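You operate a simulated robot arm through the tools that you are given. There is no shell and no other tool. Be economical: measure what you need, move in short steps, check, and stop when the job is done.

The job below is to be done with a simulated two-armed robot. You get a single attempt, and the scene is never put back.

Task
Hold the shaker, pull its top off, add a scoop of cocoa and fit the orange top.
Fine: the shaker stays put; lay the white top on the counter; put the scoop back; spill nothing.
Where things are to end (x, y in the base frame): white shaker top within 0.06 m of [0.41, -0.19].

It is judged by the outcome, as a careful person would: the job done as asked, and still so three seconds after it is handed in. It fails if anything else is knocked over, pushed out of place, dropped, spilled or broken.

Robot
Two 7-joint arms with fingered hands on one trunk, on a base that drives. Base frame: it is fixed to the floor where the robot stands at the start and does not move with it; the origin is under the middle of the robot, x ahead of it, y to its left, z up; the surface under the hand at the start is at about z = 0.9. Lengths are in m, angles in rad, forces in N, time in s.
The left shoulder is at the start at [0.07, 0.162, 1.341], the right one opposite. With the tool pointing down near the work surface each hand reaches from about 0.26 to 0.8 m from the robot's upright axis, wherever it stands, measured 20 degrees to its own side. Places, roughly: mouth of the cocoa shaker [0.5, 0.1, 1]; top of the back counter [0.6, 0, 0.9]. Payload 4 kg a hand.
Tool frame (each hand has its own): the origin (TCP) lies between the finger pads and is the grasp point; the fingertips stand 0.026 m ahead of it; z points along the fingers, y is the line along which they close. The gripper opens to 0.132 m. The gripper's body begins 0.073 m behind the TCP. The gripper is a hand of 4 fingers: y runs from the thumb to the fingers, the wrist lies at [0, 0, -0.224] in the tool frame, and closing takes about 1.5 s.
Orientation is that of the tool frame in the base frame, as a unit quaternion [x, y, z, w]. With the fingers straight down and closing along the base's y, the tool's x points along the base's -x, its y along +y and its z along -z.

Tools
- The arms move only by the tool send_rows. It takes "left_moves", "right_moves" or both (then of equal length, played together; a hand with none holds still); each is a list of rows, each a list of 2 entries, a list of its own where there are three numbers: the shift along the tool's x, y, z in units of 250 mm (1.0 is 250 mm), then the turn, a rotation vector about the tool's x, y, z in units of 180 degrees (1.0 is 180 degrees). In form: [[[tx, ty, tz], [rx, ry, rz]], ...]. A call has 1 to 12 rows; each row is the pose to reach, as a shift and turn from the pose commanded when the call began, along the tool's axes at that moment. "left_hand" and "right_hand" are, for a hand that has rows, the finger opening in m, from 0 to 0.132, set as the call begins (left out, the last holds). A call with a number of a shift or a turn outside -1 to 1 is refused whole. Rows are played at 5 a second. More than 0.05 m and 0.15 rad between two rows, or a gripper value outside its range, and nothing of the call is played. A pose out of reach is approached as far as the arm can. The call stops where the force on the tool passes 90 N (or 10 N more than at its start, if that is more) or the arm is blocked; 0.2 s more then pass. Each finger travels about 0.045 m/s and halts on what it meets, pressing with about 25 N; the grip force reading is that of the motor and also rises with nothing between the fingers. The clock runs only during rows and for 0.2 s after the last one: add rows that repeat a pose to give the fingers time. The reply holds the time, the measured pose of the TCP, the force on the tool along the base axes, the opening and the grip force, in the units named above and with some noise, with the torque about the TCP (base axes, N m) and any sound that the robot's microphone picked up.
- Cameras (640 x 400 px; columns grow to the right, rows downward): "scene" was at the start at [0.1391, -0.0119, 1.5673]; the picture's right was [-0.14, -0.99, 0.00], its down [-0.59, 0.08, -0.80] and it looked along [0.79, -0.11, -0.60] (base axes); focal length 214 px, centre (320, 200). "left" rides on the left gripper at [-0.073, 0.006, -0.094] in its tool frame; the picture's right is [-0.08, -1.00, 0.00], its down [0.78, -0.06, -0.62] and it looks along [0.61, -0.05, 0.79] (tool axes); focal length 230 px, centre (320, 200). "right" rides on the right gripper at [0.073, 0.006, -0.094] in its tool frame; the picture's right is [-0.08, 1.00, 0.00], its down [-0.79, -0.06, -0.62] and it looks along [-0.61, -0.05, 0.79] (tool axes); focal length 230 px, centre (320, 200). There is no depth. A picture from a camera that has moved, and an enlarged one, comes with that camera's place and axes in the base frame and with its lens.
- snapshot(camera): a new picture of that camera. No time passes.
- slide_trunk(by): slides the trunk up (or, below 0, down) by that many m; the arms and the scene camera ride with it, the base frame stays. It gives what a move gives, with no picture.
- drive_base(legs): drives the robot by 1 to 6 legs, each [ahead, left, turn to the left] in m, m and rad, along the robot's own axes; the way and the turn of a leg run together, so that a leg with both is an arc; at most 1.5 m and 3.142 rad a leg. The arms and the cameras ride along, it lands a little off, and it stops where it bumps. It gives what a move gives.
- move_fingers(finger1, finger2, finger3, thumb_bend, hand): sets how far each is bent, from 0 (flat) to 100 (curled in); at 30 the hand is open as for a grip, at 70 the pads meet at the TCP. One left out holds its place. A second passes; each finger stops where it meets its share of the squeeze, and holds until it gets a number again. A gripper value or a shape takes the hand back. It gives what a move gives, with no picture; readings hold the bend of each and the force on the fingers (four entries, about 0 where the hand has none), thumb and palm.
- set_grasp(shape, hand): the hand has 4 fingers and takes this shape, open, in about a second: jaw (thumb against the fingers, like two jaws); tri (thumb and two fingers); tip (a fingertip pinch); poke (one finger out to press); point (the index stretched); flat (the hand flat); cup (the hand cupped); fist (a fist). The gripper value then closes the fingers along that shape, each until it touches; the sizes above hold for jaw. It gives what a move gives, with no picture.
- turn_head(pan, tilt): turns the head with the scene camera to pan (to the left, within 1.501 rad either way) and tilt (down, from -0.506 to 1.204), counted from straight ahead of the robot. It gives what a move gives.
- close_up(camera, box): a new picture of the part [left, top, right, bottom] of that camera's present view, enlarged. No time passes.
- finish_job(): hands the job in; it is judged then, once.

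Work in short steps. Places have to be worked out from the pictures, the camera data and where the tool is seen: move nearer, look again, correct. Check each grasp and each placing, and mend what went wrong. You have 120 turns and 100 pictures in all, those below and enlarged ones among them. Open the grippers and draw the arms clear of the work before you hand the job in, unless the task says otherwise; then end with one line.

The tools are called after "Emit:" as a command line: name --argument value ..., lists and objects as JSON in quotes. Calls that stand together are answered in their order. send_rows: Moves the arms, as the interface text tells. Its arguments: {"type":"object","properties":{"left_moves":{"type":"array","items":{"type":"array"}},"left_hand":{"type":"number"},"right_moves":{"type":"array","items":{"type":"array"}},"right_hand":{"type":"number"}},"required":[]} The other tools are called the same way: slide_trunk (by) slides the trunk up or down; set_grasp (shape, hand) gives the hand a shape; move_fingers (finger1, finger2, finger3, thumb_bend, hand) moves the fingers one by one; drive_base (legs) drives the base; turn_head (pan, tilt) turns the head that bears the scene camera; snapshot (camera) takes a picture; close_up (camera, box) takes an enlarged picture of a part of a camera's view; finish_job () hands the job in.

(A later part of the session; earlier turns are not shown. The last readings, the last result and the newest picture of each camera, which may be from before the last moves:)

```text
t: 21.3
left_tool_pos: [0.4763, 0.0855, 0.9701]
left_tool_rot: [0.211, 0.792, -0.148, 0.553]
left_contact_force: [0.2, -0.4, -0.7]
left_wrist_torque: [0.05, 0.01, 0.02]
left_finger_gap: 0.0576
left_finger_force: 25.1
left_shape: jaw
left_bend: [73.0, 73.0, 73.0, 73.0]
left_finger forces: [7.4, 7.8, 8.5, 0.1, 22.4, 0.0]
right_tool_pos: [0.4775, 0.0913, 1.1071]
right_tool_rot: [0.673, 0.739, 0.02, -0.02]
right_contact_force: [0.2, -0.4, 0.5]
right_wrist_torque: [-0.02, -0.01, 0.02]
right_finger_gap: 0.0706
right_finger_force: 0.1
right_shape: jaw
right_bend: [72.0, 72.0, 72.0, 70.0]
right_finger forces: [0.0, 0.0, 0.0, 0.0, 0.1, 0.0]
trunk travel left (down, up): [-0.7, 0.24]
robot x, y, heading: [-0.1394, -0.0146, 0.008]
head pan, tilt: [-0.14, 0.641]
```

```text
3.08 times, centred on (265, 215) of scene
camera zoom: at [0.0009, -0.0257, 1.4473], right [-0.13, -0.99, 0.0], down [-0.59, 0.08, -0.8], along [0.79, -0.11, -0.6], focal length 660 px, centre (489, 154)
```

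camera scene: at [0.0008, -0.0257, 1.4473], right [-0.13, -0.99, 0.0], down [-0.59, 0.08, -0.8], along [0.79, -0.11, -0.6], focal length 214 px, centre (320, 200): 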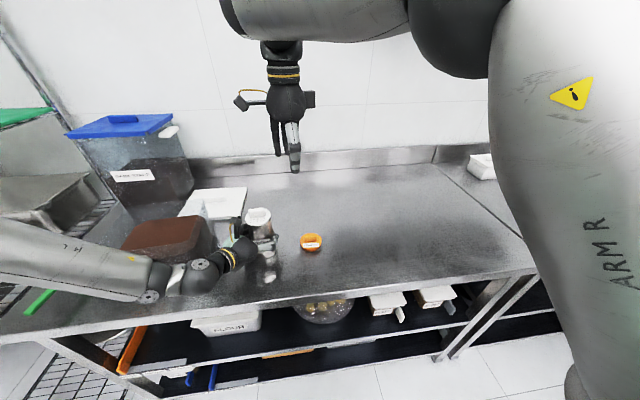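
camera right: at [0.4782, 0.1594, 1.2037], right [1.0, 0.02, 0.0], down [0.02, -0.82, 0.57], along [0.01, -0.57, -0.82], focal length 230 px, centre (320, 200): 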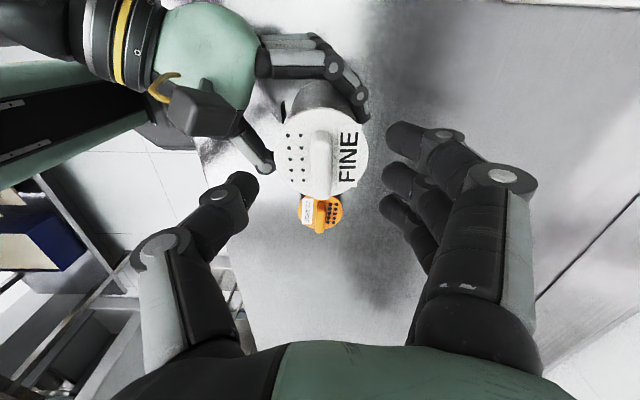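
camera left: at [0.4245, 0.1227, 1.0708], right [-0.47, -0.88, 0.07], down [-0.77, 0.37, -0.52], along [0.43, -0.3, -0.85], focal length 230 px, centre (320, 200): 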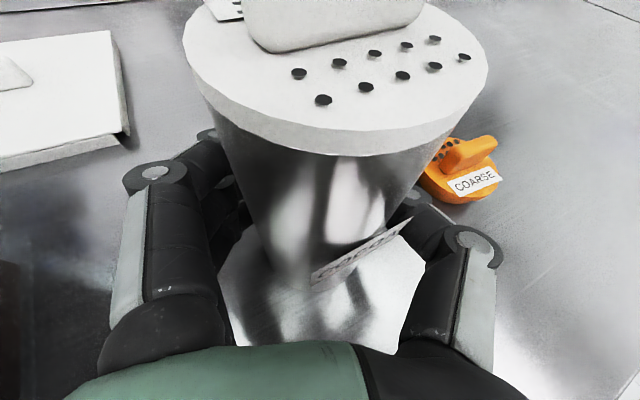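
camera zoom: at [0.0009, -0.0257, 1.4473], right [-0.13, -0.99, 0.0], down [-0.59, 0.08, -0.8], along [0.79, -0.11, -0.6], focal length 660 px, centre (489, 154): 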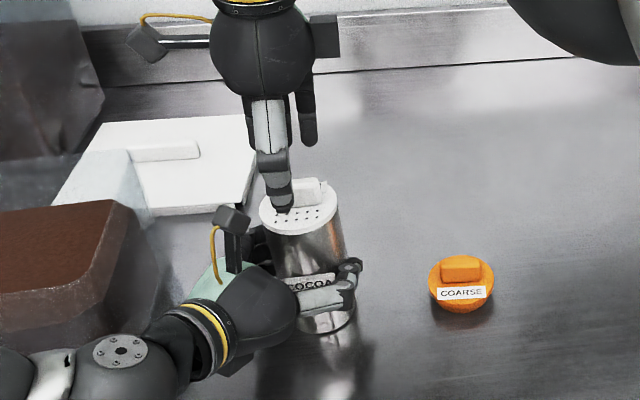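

All three views agree the hand is centred on the ridge, with the lid disc top at z ≈ 1.037. Descending slowly until the tips are just above the disc.

Emit:
send_rows --right_moves '[[[0, 0.005, 0.06], [0, 0, 0]], [[0, 0.005, 0.1], [0, 0, 0]], [[0, 0.005, 0.13], [0, 0, 0]], [[0, 0.005, 0.13], [0, 0, 0]]]'

Emit:
snapshot --camera "left"

Emit:
snapshot --camera "right"

```text
t: 22.3
left_tool_pos: [0.4754, 0.087, 0.9715]
left_tool_rot: [0.21, 0.792, -0.147, 0.554]
left_contact_force: [0.1, -0.1, -0.5]
left_wrist_torque: [0.07, 0.04, 0.0]
left_finger_gap: 0.0574
left_finger_force: 25.1
left_shape: jaw
left_bend: [73.0, 73.0, 73.0, 73.0]
left_finger forces: [7.3, 7.8, 8.5, 0.0, 22.3, 0.0]
right_tool_pos: [0.4742, 0.0979, 1.072]
right_tool_rot: [0.668, 0.744, 0.017, -0.016]
right_contact_force: [0.1, 0.4, -0.9]
right_wrist_torque: [-0.01, -0.02, 0.0]
right_finger_gap: 0.0704
right_finger_force: 0.1
right_shape: jaw
right_bend: [72.0, 72.0, 72.0, 70.0]
right_finger forces: [0.1, 0.1, 0.1, 0.0, 0.1, 0.0]
trunk travel left (down, up): [-0.7, 0.24]
robot x, y, heading: [-0.1361, -0.0175, 0.009]
head pan, tilt: [-0.14, 0.641]
```

```text
66 pictures are left
camera left: at [0.4245, 0.1227, 1.0709], right [-0.47, -0.88, 0.07], down [-0.77, 0.37, -0.52], along [0.43, -0.3, -0.85], focal length 230 px, centre (320, 200)
```

left: 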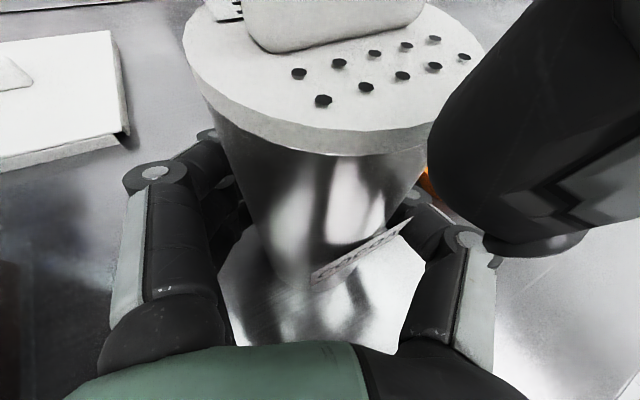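

```text
65 pictures are left
camera right: at [0.4734, 0.1678, 1.1677], right [1.0, 0.03, 0.0], down [0.03, -0.81, 0.58], along [0.02, -0.58, -0.81], focal length 230 px, centre (320, 200)
```

right: 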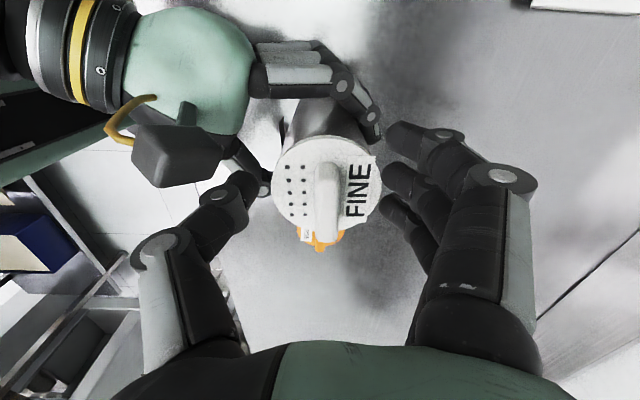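

The hand drifted about 1.3 cm towards +y. I'll correct onto the ridge (0.481, 0.085) and then close gently.

Emit:
send_rows --right_moves '[[[-0.025, 0.01, 0.01], [0, 0, 0]], [[-0.05, 0.019, 0.014], [0, 0, 0]], [[-0.05, 0.019, 0.014], [0, 0, 0]]]'

Emit:
snapshot --camera "right"

```text
t: 23.1
left_tool_pos: [0.4763, 0.0862, 0.9705]
left_tool_rot: [0.211, 0.792, -0.147, 0.554]
left_contact_force: [-0.6, 0.4, 0.0]
left_wrist_torque: [0.06, -0.02, -0.01]
left_finger_gap: 0.0573
left_finger_force: 25.1
left_shape: jaw
left_bend: [73.0, 73.0, 73.0, 73.0]
left_finger forces: [7.5, 7.7, 8.5, 0.1, 22.6, 0.1]
right_tool_pos: [0.477, 0.092, 1.0647]
right_tool_rot: [0.663, 0.748, 0.014, -0.014]
right_contact_force: [-0.3, -1.3, 0.2]
right_wrist_torque: [-0.01, 0.01, -0.01]
right_finger_gap: 0.0705
right_finger_force: 0.1
right_shape: jaw
right_bend: [72.0, 72.0, 72.0, 70.0]
right_finger forces: [0.0, 0.1, 0.1, 0.0, 0.0, 0.0]
trunk travel left (down, up): [-0.7, 0.24]
robot x, y, heading: [-0.1361, -0.012, 0.011]
head pan, tilt: [-0.14, 0.641]
```

```text
64 pictures are left
camera right: at [0.4757, 0.1617, 1.1612], right [1.0, 0.04, 0.0], down [0.04, -0.81, 0.59], along [0.02, -0.58, -0.81], focal length 230 px, centre (320, 200)
```

right: 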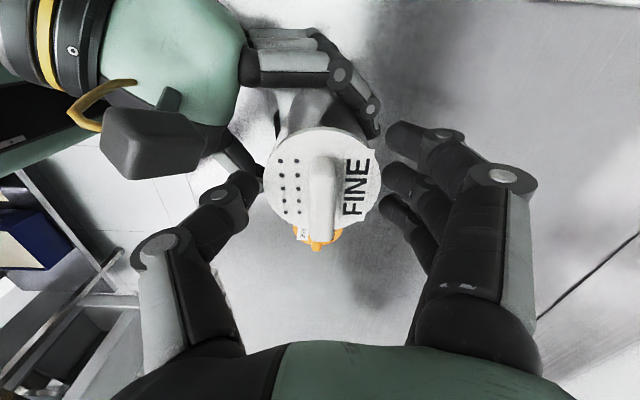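

Centred now with no contact force. Closing on the ridge.

Emit:
send_rows --right_moves '[[[0, 0, 0], [0, 0, 0]], [[0, 0, 0], [0, 0, 0]], [[0, 0, 0], [0, 0, 0]], [[0, 0, 0], [0, 0, 0]], [[0, 0, 0], [0, 0, 0]], [[0, 0, 0], [0, 0, 0]], [[0, 0, 0], [0, 0, 0]]]' --right_hand 0.0

Emit:
snapshot --camera "right"

Emit:
snapshot --camera "left"

```text
t: 24.7
left_tool_pos: [0.4733, 0.0873, 0.9704]
left_tool_rot: [0.212, 0.792, -0.147, 0.553]
left_contact_force: [2.7, -3.7, -10.7]
left_wrist_torque: [0.19, 0.11, 0.12]
left_finger_gap: 0.0575
left_finger_force: 24.7
left_shape: jaw
left_bend: [73.0, 73.0, 73.0, 73.0]
left_finger forces: [8.2, 8.0, 8.5, 0.0, 25.0, 0.0]
right_tool_pos: [0.4748, 0.0909, 1.0694]
right_tool_rot: [0.664, 0.748, 0.017, -0.012]
right_contact_force: [1.1, 2.9, 37.9]
right_wrist_torque: [-0.02, 0.17, -0.08]
right_finger_gap: 0.043
right_finger_force: 24.8
right_shape: jaw
right_bend: [72.0, 74.0, 74.0, 70.0]
right_finger forces: [11.5, 18.0, 11.6, 0.0, 47.8, 0.0]
trunk travel left (down, up): [-0.7, 0.24]
robot x, y, heading: [-0.14, -0.0133, 0.005]
head pan, tilt: [-0.14, 0.641]
```

```text
63 pictures are left
camera right: at [0.4749, 0.1608, 1.1655], right [1.0, 0.04, 0.01], down [0.03, -0.81, 0.58], along [0.03, -0.58, -0.81], focal length 230 px, centre (320, 200)
```

right: 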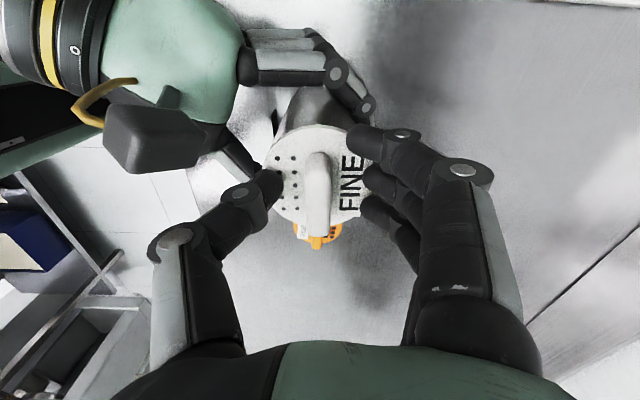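

```text
62 pictures are left
camera left: at [0.4224, 0.1224, 1.0713], right [-0.47, -0.88, 0.07], down [-0.77, 0.37, -0.52], along [0.43, -0.3, -0.85], focal length 230 px, centre (320, 200)
```

left: 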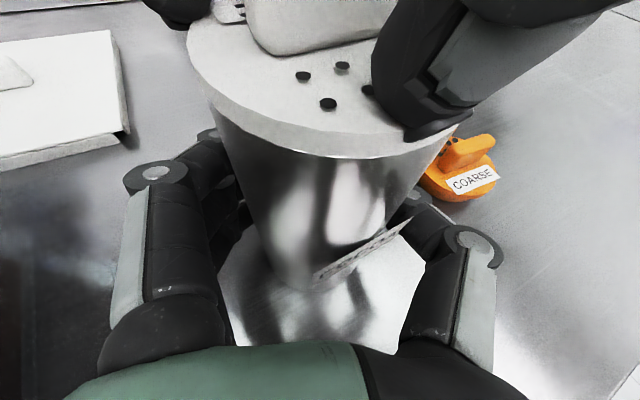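

The tips landed on the disc as they closed (38 N down). Raising 1.2 cm so they can finish closing on the ridge.

Emit:
send_rows --right_moves '[[[0, 0.015, -0.03], [0, 0, 0]], [[0, 0.015, -0.05], [0, 0, 0]], [[0, 0.015, -0.05], [0, 0, 0]], [[0, 0.015, -0.05], [0, 0, 0]], [[0, 0.015, -0.05], [0, 0, 0]], [[0, 0.015, -0.05], [0, 0, 0]]]' --right_hand 0.0

Emit:
snapshot --camera "right"

Emit:
snapshot --camera "left"

```text
t: 26.1
left_tool_pos: [0.476, 0.0862, 0.9712]
left_tool_rot: [0.211, 0.792, -0.148, 0.554]
left_contact_force: [2.3, -2.9, 2.9]
left_wrist_torque: [0.16, 0.09, -0.02]
left_finger_gap: 0.0569
left_finger_force: 24.9
left_shape: jaw
left_bend: [73.0, 73.0, 73.0, 73.0]
left_finger forces: [9.7, 8.0, 9.1, 0.0, 25.2, 0.0]
right_tool_pos: [0.4835, 0.0878, 1.0778]
right_tool_rot: [0.667, 0.745, 0.015, -0.016]
right_contact_force: [-3.5, 3.5, -2.1]
right_wrist_torque: [0.18, 0.13, -0.03]
right_finger_gap: 0.0415
right_finger_force: 24.9
right_shape: jaw
right_bend: [73.0, 74.0, 73.0, 70.0]
right_finger forces: [9.4, 5.8, 6.3, 0.1, 23.8, 0.0]
trunk travel left (down, up): [-0.7, 0.24]
robot x, y, heading: [-0.1347, -0.0157, 0.005]
head pan, tilt: [-0.14, 0.641]
```

```text
61 pictures are left
camera right: at [0.4831, 0.1568, 1.1746], right [1.0, 0.03, 0.0], down [0.03, -0.81, 0.58], along [0.02, -0.58, -0.81], focal length 230 px, centre (320, 200)
```

right: 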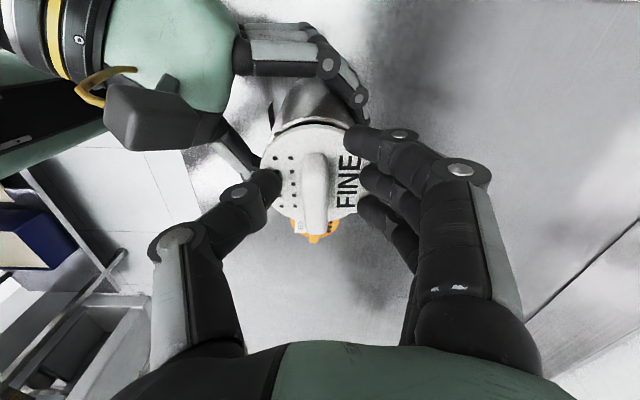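

```text
60 pictures are left
camera left: at [0.4246, 0.1229, 1.0713], right [-0.47, -0.88, 0.07], down [-0.77, 0.37, -0.53], along [0.44, -0.3, -0.85], focal length 230 px, centre (320, 200)
```

left: 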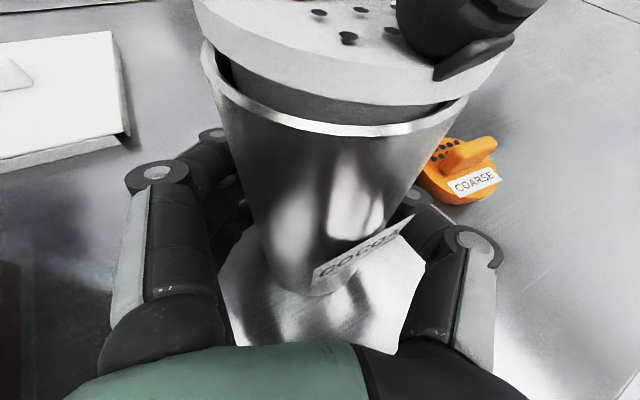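

The lid has already come partly out of the shaker in my fingers, with a steady 24 N pinch. Continuing straight up slowly.

Emit:
send_rows --right_moves '[[[0, 0, -0.04], [0, 0, 0]], [[0, 0, -0.08], [0, 0, 0]], [[0, 0, -0.12], [0, 0, 0]], [[0, 0, -0.16], [0, 0, 0]], [[0, 0, -0.2], [0, 0, 0]], [[0, 0, -0.2], [0, 0, 0]]]'

Emit:
snapshot --camera "right"

Emit:
snapshot --camera "left"

Emit:
close_up --camera "scene" --box '[200, 140, 340, 280]'

```text
t: 27.5
left_tool_pos: [0.476, 0.0861, 0.9705]
left_tool_rot: [0.21, 0.792, -0.147, 0.554]
left_contact_force: [-0.6, 0.5, 1.5]
left_wrist_torque: [0.07, -0.05, 0.02]
left_finger_gap: 0.0569
left_finger_force: 24.7
left_shape: jaw
left_bend: [73.0, 73.0, 73.0, 73.0]
left_finger forces: [8.0, 7.4, 8.7, 0.0, 23.1, 0.1]
right_tool_pos: [0.4881, 0.0753, 1.1233]
right_tool_rot: [0.674, 0.739, 0.014, -0.025]
right_contact_force: [-0.8, 0.1, -0.7]
right_wrist_torque: [0.03, 0.03, -0.02]
right_finger_gap: 0.0339
right_finger_force: 25.2
right_shape: jaw
right_bend: [71.0, 76.0, 76.0, 70.0]
right_finger forces: [11.2, 1.5, 2.0, 0.1, 14.1, 0.1]
trunk travel left (down, up): [-0.7, 0.24]
robot x, y, heading: [-0.1367, -0.0146, 0.007]
head pan, tilt: [-0.14, 0.641]
```

```text
59 pictures are left
camera right: at [0.4905, 0.1435, 1.2196], right [1.0, 0.01, -0.02], down [0.02, -0.82, 0.57], along [-0.01, -0.57, -0.82], focal length 230 px, centre (320, 200)
```

right: 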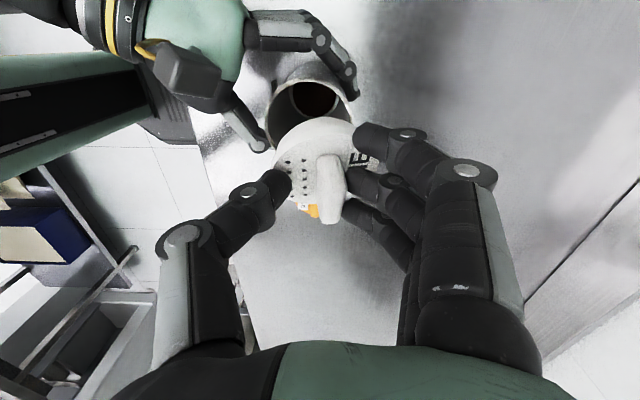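

```text
58 pictures are left
camera left: at [0.4242, 0.1229, 1.0707], right [-0.47, -0.88, 0.07], down [-0.77, 0.37, -0.52], along [0.43, -0.3, -0.85], focal length 230 px, centre (320, 200)
```

left: 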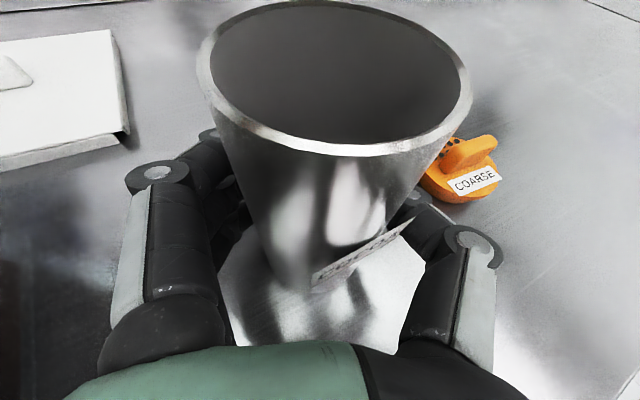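

```text
2.86 times, centred on (270, 210) of scene
camera zoom: at [0.0006, -0.0255, 1.4473], right [-0.13, -0.99, 0.0], down [-0.59, 0.08, -0.8], along [0.79, -0.11, -0.6], focal length 613 px, centre (463, 171)
```

zoom: 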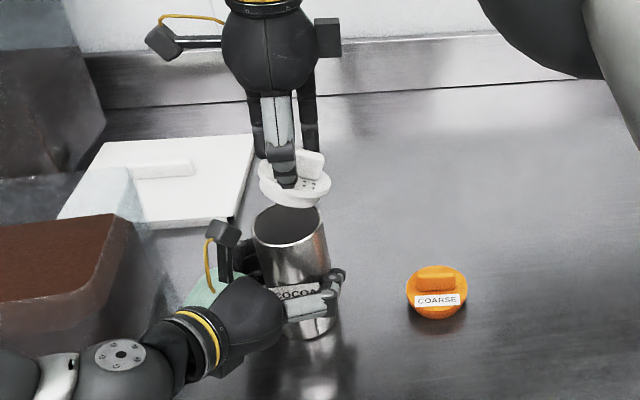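

The top is off but tilted, and it may be slipping. Time stands still for pictures, so I'll look closely before moving.

Emit:
close_up --camera "right" --box '[220, 90, 440, 260]'

Emit:
close_up --camera "scene" --box '[240, 150, 300, 200]'

```text
2.35 times, centred on (330, 175) of right
camera zoom: at [0.4905, 0.1435, 1.2196], right [1.0, 0.01, -0.02], down [0.02, -0.82, 0.57], along [-0.01, -0.57, -0.82], focal length 541 px, centre (296, 259)
```

zoom: 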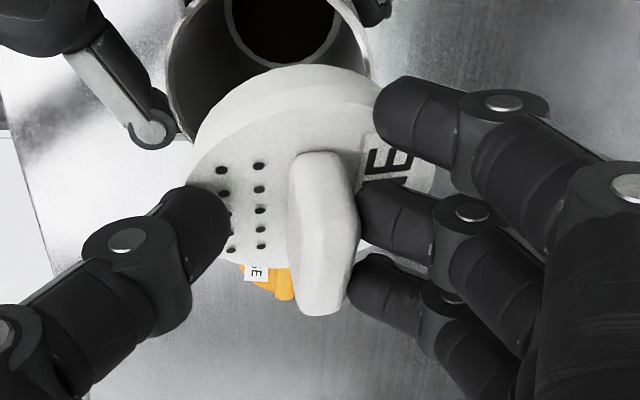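

```text
8.00 times, centred on (270, 175) of scene
camera zoom: at [0.0006, -0.0255, 1.4473], right [-0.13, -0.99, 0.0], down [-0.59, 0.08, -0.8], along [0.79, -0.11, -0.6], focal length 1716 px, centre (720, 400)
```

zoom: 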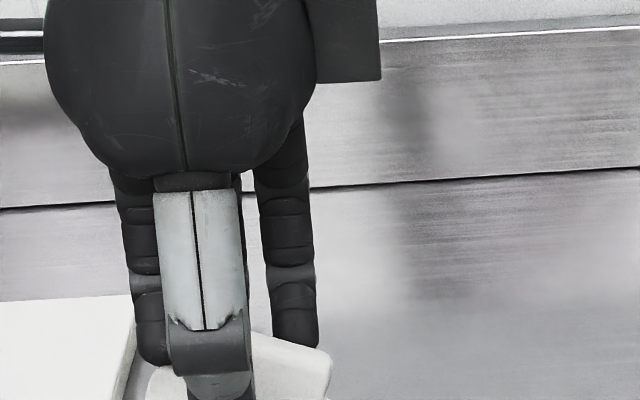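

The lid is pinched between thumb and index across the disc. A very short still row will tell me whether it is creeping or stable.

Emit:
send_rows --right_moves '[[[0, 0, 0], [0, 0, 0]]]'

Emit:
close_up --camera "right" --box '[220, 90, 440, 260]'

```text
t: 27.9
left_tool_pos: [0.4749, 0.0871, 0.97]
left_tool_rot: [0.211, 0.792, -0.147, 0.554]
left_contact_force: [-0.4, 0.2, 0.4]
left_wrist_torque: [0.03, 0.0, 0.01]
left_finger_gap: 0.057
left_finger_force: 25.2
left_shape: jaw
left_bend: [73.0, 73.0, 73.0, 73.0]
left_finger forces: [8.0, 7.3, 8.7, 0.1, 23.1, 0.0]
right_tool_pos: [0.4873, 0.0748, 1.1262]
right_tool_rot: [0.674, 0.738, 0.016, -0.024]
right_contact_force: [-0.3, 0.3, 0.6]
right_wrist_torque: [0.02, -0.01, 0.02]
right_finger_gap: 0.0342
right_finger_force: 24.7
right_shape: jaw
right_bend: [71.0, 76.0, 76.0, 70.0]
right_finger forces: [11.3, 1.4, 2.0, 0.0, 14.1, 0.0]
trunk travel left (down, up): [-0.7, 0.24]
robot x, y, heading: [-0.1392, -0.0116, 0.005]
head pan, tilt: [-0.14, 0.641]
```

```text
2.35 times, centred on (330, 175) of right
camera zoom: at [0.4904, 0.144, 1.2222], right [1.0, 0.01, -0.02], down [0.02, -0.82, 0.57], along [0.0, -0.57, -0.82], focal length 541 px, centre (296, 259)
```

zoom: 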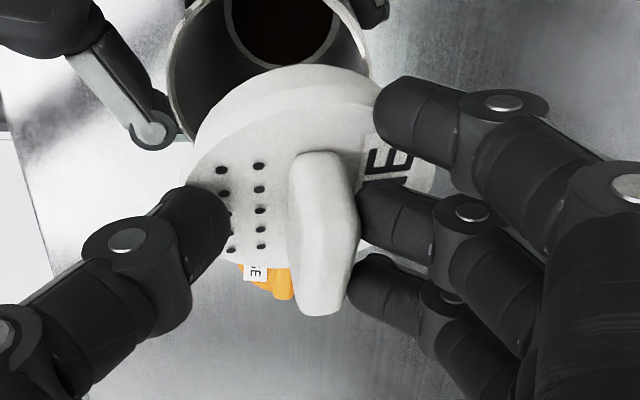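

Stable. Carrying it gently at height to above (0.41, -0.19).

Emit:
send_rows --right_moves '[[[-0.05, -0.02, 0], [0, 0, 0]], [[-0.13, -0.052, 0], [0, 0, 0]], [[-0.22, -0.088, 0], [0, 0, 0]], [[-0.32, -0.128, 0], [0, 0, 0]], [[-0.42, -0.168, 0], [0, 0, 0]], [[-0.52, -0.208, 0], [0, 0, 0]], [[-0.62, -0.248, 0], [0, 0, 0]], [[-0.72, -0.288, 0], [0, 0, 0]], [[-0.82, -0.328, 0], [0, 0, 0]], [[-0.92, -0.368, 0], [0, 0, 0]], [[-0.98, -0.392, 0], [0, 0, 0]], [[-1.0, -0.4, 0], [0, 0, 0]]]'

Emit:
snapshot --camera "scene"

Emit:
snapshot --camera "right"

```text
t: 30.5
left_tool_pos: [0.4767, 0.0861, 0.9698]
left_tool_rot: [0.21, 0.792, -0.147, 0.553]
left_contact_force: [-0.8, 0.3, -0.5]
left_wrist_torque: [0.01, -0.02, -0.02]
left_finger_gap: 0.0566
left_finger_force: 25.4
left_shape: jaw
left_bend: [73.0, 73.0, 73.0, 73.0]
left_finger forces: [7.7, 7.3, 8.6, 0.0, 22.8, 0.0]
right_tool_pos: [0.4117, -0.1721, 1.1183]
right_tool_rot: [0.664, 0.748, 0.014, -0.014]
right_contact_force: [0.1, 0.3, -0.3]
right_wrist_torque: [0.03, 0.0, -0.02]
right_finger_gap: 0.0339
right_finger_force: 24.5
right_shape: jaw
right_bend: [71.0, 76.0, 76.0, 70.0]
right_finger forces: [10.4, 1.4, 2.2, 0.0, 13.8, 0.1]
trunk travel left (down, up): [-0.7, 0.24]
robot x, y, heading: [-0.1393, -0.0102, 0.003]
head pan, tilt: [-0.14, 0.641]
```

```text
53 pictures are left
camera scene: at [0.001, -0.0257, 1.4473], right [-0.13, -0.99, 0.0], down [-0.59, 0.08, -0.8], along [0.79, -0.11, -0.6], focal length 214 px, centre (320, 200)
```

scene: 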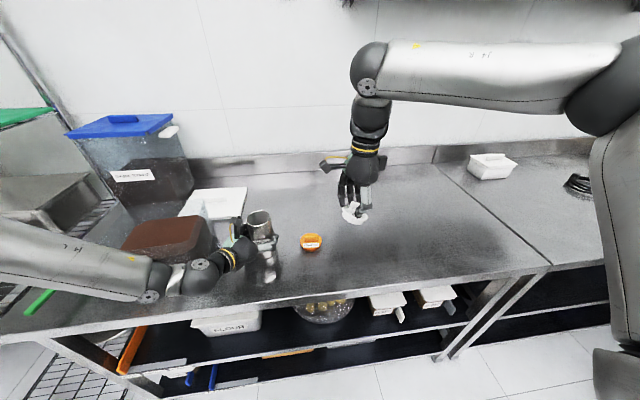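

```text
52 pictures are left
camera right: at [0.4101, -0.1018, 1.2138], right [1.0, 0.04, 0.0], down [0.03, -0.81, 0.58], along [0.02, -0.58, -0.81], focal length 230 px, centre (320, 200)
```

right: 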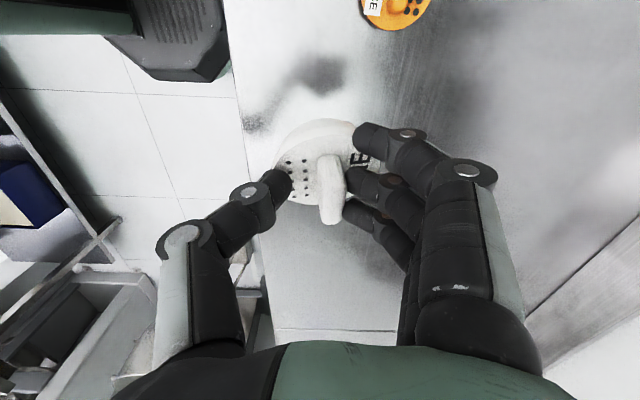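

Lid still secure. Lowering to just above the counter.

Emit:
send_rows --right_moves '[[[-0.02, 0, 0.1], [0, 0, 0]], [[-0.04, 0, 0.2], [0, 0, 0]], [[-0.05, 0, 0.3], [0, 0, 0]], [[-0.05, 0, 0.4], [0, 0, 0]], [[-0.05, 0, 0.48], [0, 0, 0]], [[-0.05, 0, 0.5], [0, 0, 0]]]'

Emit:
close_up --camera "scene" --box '[300, 180, 420, 260]'

```text
t: 31.9
left_tool_pos: [0.4763, 0.0859, 0.9702]
left_tool_rot: [0.209, 0.792, -0.146, 0.554]
left_contact_force: [0.5, -0.2, 0.2]
left_wrist_torque: [0.04, -0.02, -0.08]
left_finger_gap: 0.0566
left_finger_force: 24.7
left_shape: jaw
left_bend: [73.0, 73.0, 73.0, 73.0]
left_finger forces: [7.7, 7.5, 8.6, 0.0, 22.5, 0.0]
right_tool_pos: [0.4126, -0.1787, 0.9935]
right_tool_rot: [0.663, 0.748, 0.014, -0.014]
right_contact_force: [0.1, -0.2, 0.5]
right_wrist_torque: [0.0, -0.04, -0.03]
right_finger_gap: 0.0338
right_finger_force: 24.9
right_shape: jaw
right_bend: [71.0, 76.0, 76.0, 70.0]
right_finger forces: [10.3, 1.5, 2.3, 0.1, 13.9, 0.0]
trunk travel left (down, up): [-0.7, 0.24]
robot x, y, heading: [-0.1365, -0.0151, 0.008]
head pan, tilt: [-0.14, 0.641]
```

```text
5.00 times, centred on (360, 220) of scene
camera zoom: at [0.0011, -0.0259, 1.4473], right [-0.13, -0.99, 0.0], down [-0.59, 0.08, -0.8], along [0.79, -0.11, -0.6], focal length 1072 px, centre (120, 100)
```

zoom: 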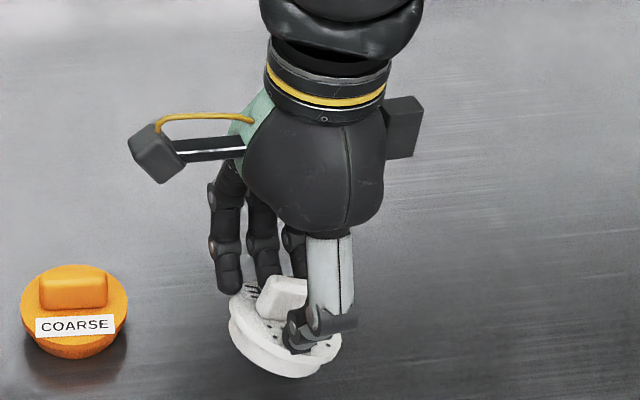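

Close to the counter; lowering in small steps, watching the force.

Emit:
send_rows --right_moves '[[[0, 0, 0.03], [0, 0, 0]], [[0, 0, 0.06], [0, 0, 0]], [[0, 0, 0.08], [0, 0, 0]]]'

```text
t: 32.7
left_tool_pos: [0.4765, 0.0865, 0.9716]
left_tool_rot: [0.211, 0.792, -0.148, 0.554]
left_contact_force: [-1.1, 0.2, -0.9]
left_wrist_torque: [0.0, 0.01, 0.02]
left_finger_gap: 0.0567
left_finger_force: 25.6
left_shape: jaw
left_bend: [73.0, 73.0, 73.0, 73.0]
left_finger forces: [7.6, 7.5, 8.6, 0.1, 22.6, 0.0]
right_tool_pos: [0.4132, -0.1773, 0.9736]
right_tool_rot: [0.664, 0.748, 0.015, -0.014]
right_contact_force: [1.0, 0.6, -0.2]
right_wrist_torque: [-0.03, 0.0, 0.0]
right_finger_gap: 0.0338
right_finger_force: 24.9
right_shape: jaw
right_bend: [71.0, 76.0, 76.0, 70.0]
right_finger forces: [10.2, 1.4, 2.3, 0.0, 13.9, 0.0]
trunk travel left (down, up): [-0.7, 0.24]
robot x, y, heading: [-0.1387, -0.0184, 0.009]
head pan, tilt: [-0.14, 0.641]
```

No contact yet; another 8 mm.

Emit:
send_rows --right_moves '[[[0, 0, 0.016], [0, 0, 0]], [[0, 0, 0.032], [0, 0, 0]]]'

Emit:
close_up --camera "scene" --box '[300, 180, 420, 260]'

```text
t: 33.3
left_tool_pos: [0.476, 0.0861, 0.9708]
left_tool_rot: [0.21, 0.793, -0.146, 0.553]
left_contact_force: [-0.3, -1.5, 0.1]
left_wrist_torque: [0.03, -0.01, 0.01]
left_finger_gap: 0.0566
left_finger_force: 25.0
left_shape: jaw
left_bend: [73.0, 73.0, 73.0, 73.0]
left_finger forces: [7.6, 7.5, 8.7, 0.1, 22.4, 0.0]
right_tool_pos: [0.4115, -0.178, 0.9647]
right_tool_rot: [0.664, 0.748, 0.014, -0.015]
right_contact_force: [0.3, 0.2, -0.2]
right_wrist_torque: [0.02, -0.01, 0.0]
right_finger_gap: 0.0335
right_finger_force: 25.3
right_shape: jaw
right_bend: [71.0, 76.0, 76.0, 70.0]
right_finger forces: [10.0, 1.4, 2.4, 0.0, 14.0, 0.0]
trunk travel left (down, up): [-0.7, 0.24]
robot x, y, heading: [-0.1413, -0.0154, 0.008]
head pan, tilt: [-0.14, 0.641]
```

```text
5.00 times, centred on (360, 220) of scene
camera zoom: at [0.001, -0.0258, 1.4473], right [-0.13, -0.99, 0.0], down [-0.59, 0.08, -0.8], along [0.79, -0.11, -0.6], focal length 1072 px, centre (120, 100)
```

zoom: 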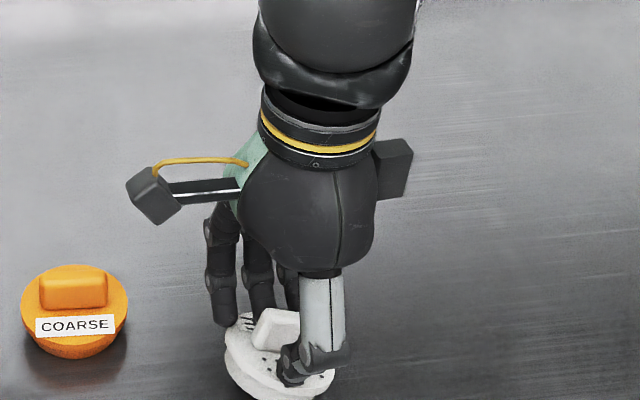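

Still free; by the picture the rim is 1–3 cm above the counter. Continuing.

Emit:
send_rows --right_moves '[[[0, 0, 0.016], [0, 0, 0]], [[0, 0, 0.032], [0, 0, 0]], [[0, 0, 0.048], [0, 0, 0]]]'

```text
t: 34.1
left_tool_pos: [0.4763, 0.0869, 0.9702]
left_tool_rot: [0.21, 0.792, -0.147, 0.554]
left_contact_force: [0.0, -1.0, -0.7]
left_wrist_torque: [0.03, 0.04, 0.03]
left_finger_gap: 0.0563
left_finger_force: 25.2
left_shape: jaw
left_bend: [73.0, 73.0, 73.0, 73.0]
left_finger forces: [7.8, 7.3, 8.4, 0.0, 22.5, 0.0]
right_tool_pos: [0.4116, -0.1771, 0.9531]
right_tool_rot: [0.663, 0.748, 0.015, -0.014]
right_contact_force: [0.3, -0.5, 3.0]
right_wrist_torque: [-0.02, -0.03, 0.02]
right_finger_gap: 0.0252
right_finger_force: 24.4
right_shape: jaw
right_bend: [75.0, 76.0, 76.0, 76.0]
right_finger forces: [0.0, 1.6, 0.3, 0.1, 1.9, 0.1]
trunk travel left (down, up): [-0.7, 0.24]
robot x, y, heading: [-0.1379, -0.0146, 0.005]
head pan, tilt: [-0.14, 0.641]
```

It touched down and the pinch let go a little. Checking how it lies.

Emit:
close_up --camera "scene" --box '[300, 180, 420, 260]'

Emit:
snapshot --camera "right"

```text
5.00 times, centred on (360, 220) of scene
camera zoom: at [0.0009, -0.0257, 1.4474], right [-0.13, -0.99, 0.0], down [-0.59, 0.08, -0.8], along [0.79, -0.11, -0.6], focal length 1072 px, centre (120, 100)
```

zoom: 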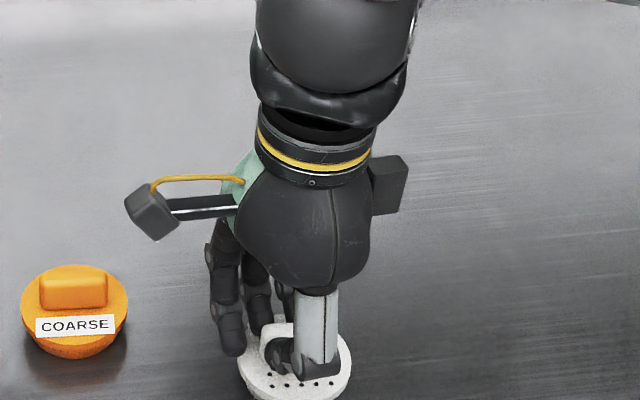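

```text
48 pictures are left
camera right: at [0.4119, -0.1071, 1.0486], right [1.0, 0.04, 0.0], down [0.03, -0.81, 0.58], along [0.02, -0.58, -0.81], focal length 230 px, centre (320, 200)
```

right: 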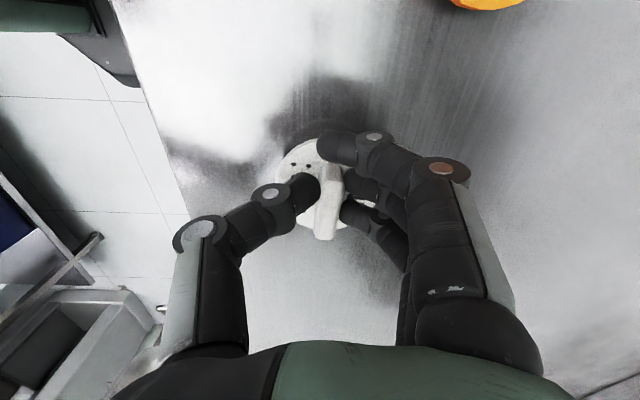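

The lid lies nearly flat, ridge between thumb and fingers. Opening and rising straight up.

Emit:
send_rows --right_moves '[[[0, 0, 0], [0, 0, 0]], [[0, 0, 0], [0, 0, 0]], [[0, 0, 0], [0, 0, 0]], [[0, 0, 0], [0, 0, 0]], [[0, 0, 0], [0, 0, 0]], [[0, 0, -0.1], [0, 0, 0]], [[0, 0, -0.25], [0, 0, 0]], [[0, 0, -0.4], [0, 0, 0]], [[0, 0, -0.4], [0, 0, 0]]]' --right_hand 0.09

Emit:
snapshot --camera "right"

```text
t: 36.1
left_tool_pos: [0.476, 0.0865, 0.9709]
left_tool_rot: [0.21, 0.792, -0.147, 0.554]
left_contact_force: [-0.8, 0.3, 1.3]
left_wrist_torque: [0.1, -0.01, 0.04]
left_finger_gap: 0.0564
left_finger_force: 25.0
left_shape: jaw
left_bend: [73.0, 73.0, 73.0, 73.0]
left_finger forces: [7.6, 7.4, 8.7, 0.0, 22.4, 0.1]
right_tool_pos: [0.4106, -0.1803, 1.0534]
right_tool_rot: [0.664, 0.748, 0.014, -0.014]
right_contact_force: [0.4, -0.4, 0.6]
right_wrist_torque: [0.01, 0.02, 0.01]
right_finger_gap: 0.0897
right_finger_force: 0.0
right_shape: jaw
right_bend: [69.0, 69.0, 69.0, 65.0]
right_finger forces: [0.0, 0.0, 0.1, 0.0, 0.0, 0.0]
trunk travel left (down, up): [-0.7, 0.24]
robot x, y, heading: [-0.138, -0.0168, 0.009]
head pan, tilt: [-0.14, 0.641]
```

```text
47 pictures are left
camera right: at [0.4108, -0.1109, 1.1479], right [1.0, 0.04, 0.0], down [0.03, -0.81, 0.58], along [0.02, -0.58, -0.81], focal length 230 px, centre (320, 200)
```

right: 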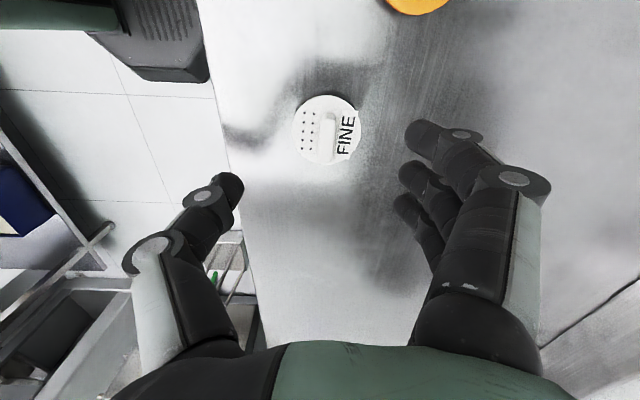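

White top lies flat at about (0.42, -0.19). Now I'll open the left hand and lift it off the shaker purely vertically with the trunk.

Emit:
send_rows --left_moves '[[[0, 0, 0], [0, 0, 0]], [[0, 0, 0], [0, 0, 0]], [[0, 0, 0], [0, 0, 0]], [[0, 0, 0], [0, 0, 0]], [[0, 0, 0], [0, 0, 0]], [[0, 0, 0], [0, 0, 0]], [[0, 0, 0], [0, 0, 0]], [[0, 0, 0], [0, 0, 0]], [[0, 0, 0], [0, 0, 0]]]' --left_hand 0.132

Emit:
slide_trunk --by 0.2

Emit:
snapshot --camera "scene"

```text
t: 38.1
left_tool_pos: [0.4761, 0.0868, 0.9713]
left_tool_rot: [0.21, 0.792, -0.147, 0.554]
left_contact_force: [0.0, -0.3, 0.4]
left_wrist_torque: [0.0, 0.01, 0.04]
left_finger_gap: 0.1319
left_finger_force: 0.0
left_shape: jaw
left_bend: [30.0, 30.0, 30.0, 30.0]
left_finger forces: [0.1, 0.1, 0.0, 0.0, 0.0, 0.0]
right_tool_pos: [0.4112, -0.1803, 1.0526]
right_tool_rot: [0.664, 0.747, 0.014, -0.014]
right_contact_force: [-0.6, 1.4, -0.1]
right_wrist_torque: [-0.01, 0.02, -0.01]
right_finger_gap: 0.0896
right_finger_force: 0.1
right_shape: jaw
right_bend: [69.0, 69.0, 69.0, 65.0]
right_finger forces: [0.0, 0.1, 0.0, 0.0, 0.0, 0.0]
trunk travel left (down, up): [-0.7, 0.24]
robot x, y, heading: [-0.1349, -0.0156, 0.003]
head pan, tilt: [-0.14, 0.641]
```

```text
t: 40.2
left_tool_pos: [0.4756, 0.0866, 1.1702]
left_tool_rot: [0.211, 0.792, -0.147, 0.553]
left_contact_force: [-0.4, 0.3, -0.1]
left_wrist_torque: [-0.01, 0.04, 0.02]
left_finger_gap: 0.1319
left_finger_force: 0.1
left_shape: jaw
left_bend: [30.0, 30.0, 30.0, 30.0]
left_finger forces: [0.1, 0.0, 0.0, 0.0, 0.0, 0.1]
right_tool_pos: [0.4112, -0.1802, 1.2524]
right_tool_rot: [0.663, 0.748, 0.013, -0.014]
right_contact_force: [0.1, 0.0, 0.1]
right_wrist_torque: [0.01, -0.01, -0.01]
right_finger_gap: 0.0897
right_finger_force: 0.0
right_shape: jaw
right_bend: [69.0, 69.0, 69.0, 65.0]
right_finger forces: [0.1, 0.0, 0.0, 0.0, 0.0, 0.1]
trunk travel left (down, up): [-0.9, 0.04]
robot x, y, heading: [-0.1353, -0.0116, 0.004]
head pan, tilt: [-0.14, 0.641]
```

```text
46 pictures are left
camera scene: at [0.0011, -0.0257, 1.6473], right [-0.13, -0.99, 0.0], down [-0.59, 0.08, -0.8], along [0.79, -0.11, -0.6], focal length 214 px, centre (320, 200)
```

scene: 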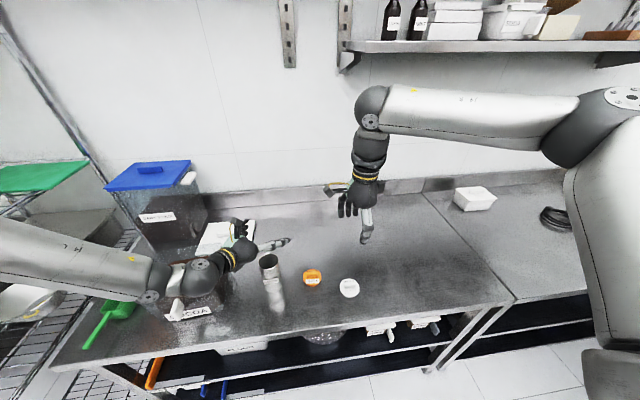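

Shaker untouched and released. Now swinging the left hand back to tool-down, up and to the left.

Emit:
send_rows --left_moves '[[[-0.012, 0.052, -0.061], [-0.01017, 0.03796, -0.01452]], [[-0.024, 0.105, -0.122], [-0.02034, 0.07592, -0.02904]], [[-0.035, 0.157, -0.183], [-0.03051, 0.11388, -0.04356]], [[-0.047, 0.21, -0.244], [-0.04068, 0.15184, -0.05808]], [[-0.059, 0.262, -0.305], [-0.05085, 0.1898, -0.0726]], [[-0.071, 0.314, -0.367], [-0.06102, 0.22776, -0.08712]], [[-0.083, 0.367, -0.428], [-0.07119, 0.26572, -0.10164]], [[-0.094, 0.419, -0.489], [-0.08136, 0.30368, -0.11616]], [[-0.106, 0.472, -0.55], [-0.09153, 0.34164, -0.13068]], [[-0.118, 0.524, -0.611], [-0.1017, 0.3796, -0.1452]], [[-0.118, 0.524, -0.611], [-0.1017, 0.3796, -0.1452]]]'

Emit:
drive_base --legs '[[0.06, 0.2, 0]]'

Emit:
snapshot --camera "left"

```text
t: 42.6
left_tool_pos: [0.425, 0.2678, 1.251]
left_tool_rot: [-0.003, 1.0, 0.0, -0.002]
left_contact_force: [-0.6, 0.1, -0.8]
left_wrist_torque: [0.02, 0.0, -0.01]
left_finger_gap: 0.1317
left_finger_force: 0.0
left_shape: jaw
left_bend: [30.0, 30.0, 30.0, 30.0]
left_finger forces: [0.0, 0.1, 0.0, 0.0, 0.1, 0.0]
right_tool_pos: [0.4103, -0.1802, 1.2515]
right_tool_rot: [0.664, 0.748, 0.014, -0.014]
right_contact_force: [-0.7, 0.1, 0.0]
right_wrist_torque: [0.04, 0.0, -0.01]
right_finger_gap: 0.0895
right_finger_force: 0.2
right_shape: jaw
right_bend: [69.0, 69.0, 69.0, 65.0]
right_finger forces: [0.0, 0.1, 0.0, 0.0, 0.0, 0.1]
trunk travel left (down, up): [-0.9, 0.04]
robot x, y, heading: [-0.1391, -0.0125, 0.007]
head pan, tilt: [-0.14, 0.641]
```

```text
t: 44.3
left_tool_pos: [0.4837, 0.4592, 1.2525]
left_tool_rot: [-0.002, 1.0, 0.003, -0.001]
left_contact_force: [-0.4, 0.0, 0.2]
left_wrist_torque: [0.04, -0.02, 0.01]
left_finger_gap: 0.1317
left_finger_force: 0.0
left_shape: jaw
left_bend: [30.0, 30.0, 30.0, 30.0]
left_finger forces: [0.0, 0.0, 0.1, 0.1, 0.1, 0.0]
right_tool_pos: [0.4683, 0.0129, 1.2516]
right_tool_rot: [0.665, 0.747, 0.015, -0.016]
right_contact_force: [1.1, -0.2, -0.6]
right_wrist_torque: [0.03, 0.0, 0.0]
right_finger_gap: 0.0896
right_finger_force: 0.0
right_shape: jaw
right_bend: [69.0, 69.0, 69.0, 65.0]
right_finger forces: [0.0, 0.0, 0.1, 0.1, 0.1, 0.0]
trunk travel left (down, up): [-0.9, 0.04]
robot x, y, heading: [-0.0805, 0.1828, 0.005]
head pan, tilt: [-0.14, 0.641]
```

```text
45 pictures are left
camera left: at [0.5564, 0.4642, 1.3457], right [0.08, -1.0, 0.0], down [-0.78, -0.07, 0.62], along [-0.62, -0.05, -0.79], focal length 230 px, centre (320, 200)
```

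left: 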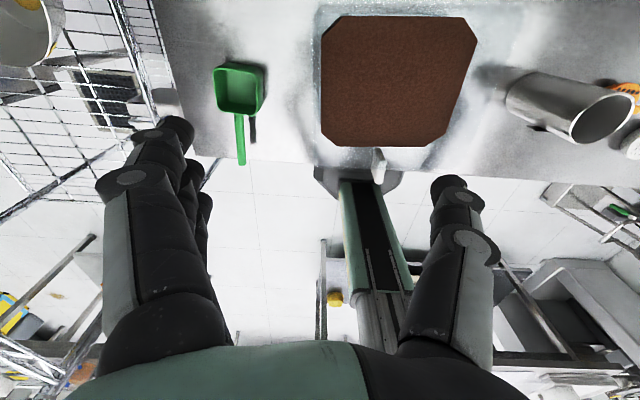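

Scoop handle runs from about (0.32, 0.598) to (0.42, 0.589). Moving the left hand above its middle for a closer look.

Emit:
send_rows --left_moves '[[[0.09, 0.11, 0.08], [0, 0, 0]], [[0.18, 0.22, 0.16], [0, 0, 0]], [[0.27, 0.33, 0.26], [0, 0, 0]], [[0.36, 0.44, 0.36], [0, 0, 0]], [[0.44, 0.54, 0.46], [0, 0, 0]], [[0.44, 0.54, 0.53], [0, 0, 0]], [[0.44, 0.54, 0.53], [0, 0, 0]]]'

Emit:
snapshot --camera "left"

Emit:
turn_head --pan 0.7 --tilt 0.75

Emit:
snapshot --camera "scene"

```text
t: 45.9
left_tool_pos: [0.374, 0.5988, 1.1152]
left_tool_rot: [-0.001, 1.0, 0.0, -0.001]
left_contact_force: [-0.2, 0.2, -0.3]
left_wrist_torque: [0.02, -0.06, -0.03]
left_finger_gap: 0.1319
left_finger_force: 0.0
left_shape: jaw
left_bend: [30.0, 30.0, 30.0, 30.0]
left_finger forces: [0.0, 0.1, 0.0, 0.0, 0.0, 0.0]
right_tool_pos: [0.4695, 0.0165, 1.2525]
right_tool_rot: [0.665, 0.747, 0.014, -0.015]
right_contact_force: [-0.4, 0.4, 0.8]
right_wrist_torque: [0.02, -0.01, 0.01]
right_finger_gap: 0.0898
right_finger_force: 0.0
right_shape: jaw
right_bend: [69.0, 69.0, 69.0, 65.0]
right_finger forces: [0.1, 0.1, 0.1, 0.1, 0.1, 0.0]
trunk travel left (down, up): [-0.9, 0.04]
robot x, y, heading: [-0.0811, 0.1848, 0.002]
head pan, tilt: [-0.14, 0.641]
```

```text
44 pictures are left
camera left: at [0.447, 0.6037, 1.2087], right [0.08, -1.0, 0.0], down [-0.78, -0.06, 0.62], along [-0.62, -0.05, -0.79], focal length 230 px, centre (320, 200)
```

left: 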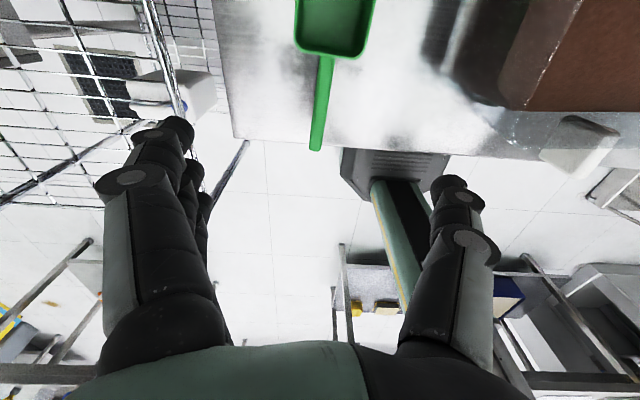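

```text
t: 47.0
left_tool_pos: [0.3722, 0.5979, 1.1162]
left_tool_rot: [0.0, 1.0, 0.001, -0.001]
left_contact_force: [-0.5, -0.4, -0.1]
left_wrist_torque: [0.0, 0.01, 0.01]
left_finger_gap: 0.1319
left_finger_force: 0.0
left_shape: jaw
left_bend: [30.0, 30.0, 30.0, 30.0]
left_finger forces: [0.0, 0.1, 0.1, 0.1, 0.0, 0.0]
right_tool_pos: [0.471, 0.0163, 1.2533]
right_tool_rot: [0.664, 0.747, 0.014, -0.015]
right_contact_force: [0.0, 0.3, 0.5]
right_wrist_torque: [-0.02, 0.03, 0.0]
right_finger_gap: 0.0894
right_finger_force: 0.0
right_shape: jaw
right_bend: [69.0, 69.0, 69.0, 65.0]
right_finger forces: [0.0, 0.0, 0.0, 0.1, 0.0, 0.0]
trunk travel left (down, up): [-0.9, 0.04]
robot x, y, heading: [-0.0796, 0.183, 0.004]
head pan, tilt: [0.7, 0.75]
```

```text
43 pictures are left
camera scene: at [0.0367, 0.2366, 1.638], right [0.65, -0.76, 0.0], down [-0.52, -0.44, -0.73], along [0.56, 0.47, -0.68], focal length 214 px, centre (320, 200)
```

scene: 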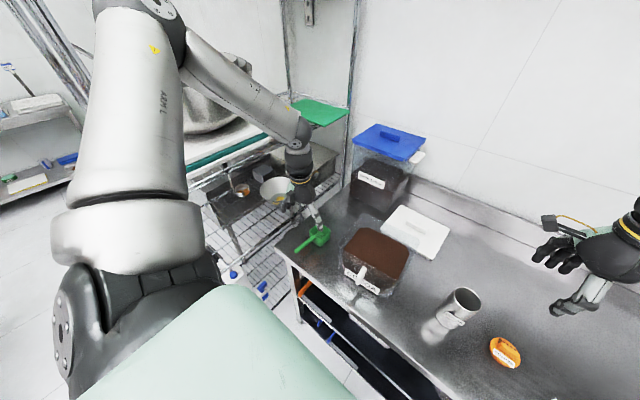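

The handle's middle is at about (0.37, 0.597), z ≈ 0.95. Descending around it with the hand half open, then closing.

Emit:
send_rows --left_moves '[[[0, -0.002, 0.15], [0, 0, 0]], [[0.0, -0.004, 0.3], [0, 0, 0]], [[0.004, -0.004, 0.45], [0, 0, 0]], [[0.008, -0.004, 0.57], [0, 0, 0]], [[0.008, -0.004, 0.64], [0, 0, 0]], [[0.008, -0.004, 0.655], [0, 0, 0]], [[0.008, -0.004, 0.655], [0, 0, 0]]]' --left_hand 0.07

Emit:
snapshot --camera "left"

Emit:
close_up --camera "scene" --box '[270, 190, 350, 270]'

```text
t: 48.6
left_tool_pos: [0.3714, 0.5975, 0.9542]
left_tool_rot: [-0.002, 1.0, 0.001, -0.001]
left_contact_force: [0.7, 0.2, -0.4]
left_wrist_torque: [0.01, 0.02, 0.0]
left_finger_gap: 0.0706
left_finger_force: 0.0
left_shape: jaw
left_bend: [72.0, 72.0, 72.0, 70.0]
left_finger forces: [0.0, 0.0, 0.0, 0.1, 0.0, 0.0]
right_tool_pos: [0.4696, 0.0168, 1.2524]
right_tool_rot: [0.664, 0.747, 0.015, -0.014]
right_contact_force: [-0.2, 0.0, 0.0]
right_wrist_torque: [0.01, -0.01, 0.0]
right_finger_gap: 0.0895
right_finger_force: 0.0
right_shape: jaw
right_bend: [69.0, 69.0, 69.0, 65.0]
right_finger forces: [0.0, 0.0, 0.1, 0.0, 0.1, 0.0]
trunk travel left (down, up): [-0.9, 0.04]
robot x, y, heading: [-0.0783, 0.1846, 0.002]
head pan, tilt: [0.7, 0.75]
```

```text
42 pictures are left
camera left: at [0.4442, 0.6034, 1.0471], right [0.08, -1.0, 0.0], down [-0.78, -0.06, 0.62], along [-0.62, -0.05, -0.79], focal length 230 px, centre (320, 200)
```

left: 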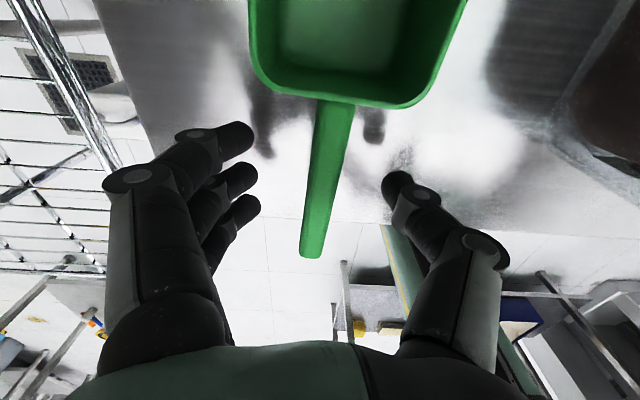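

```text
5.00 times, centred on (310, 230) of scene
camera zoom: at [0.0361, 0.2368, 1.638], right [0.65, -0.76, 0.0], down [-0.52, -0.44, -0.73], along [0.56, 0.47, -0.68], focal length 1072 px, centre (370, 50)
```

zoom: 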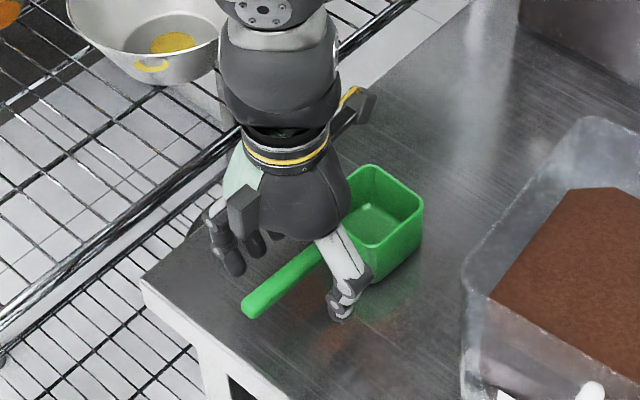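

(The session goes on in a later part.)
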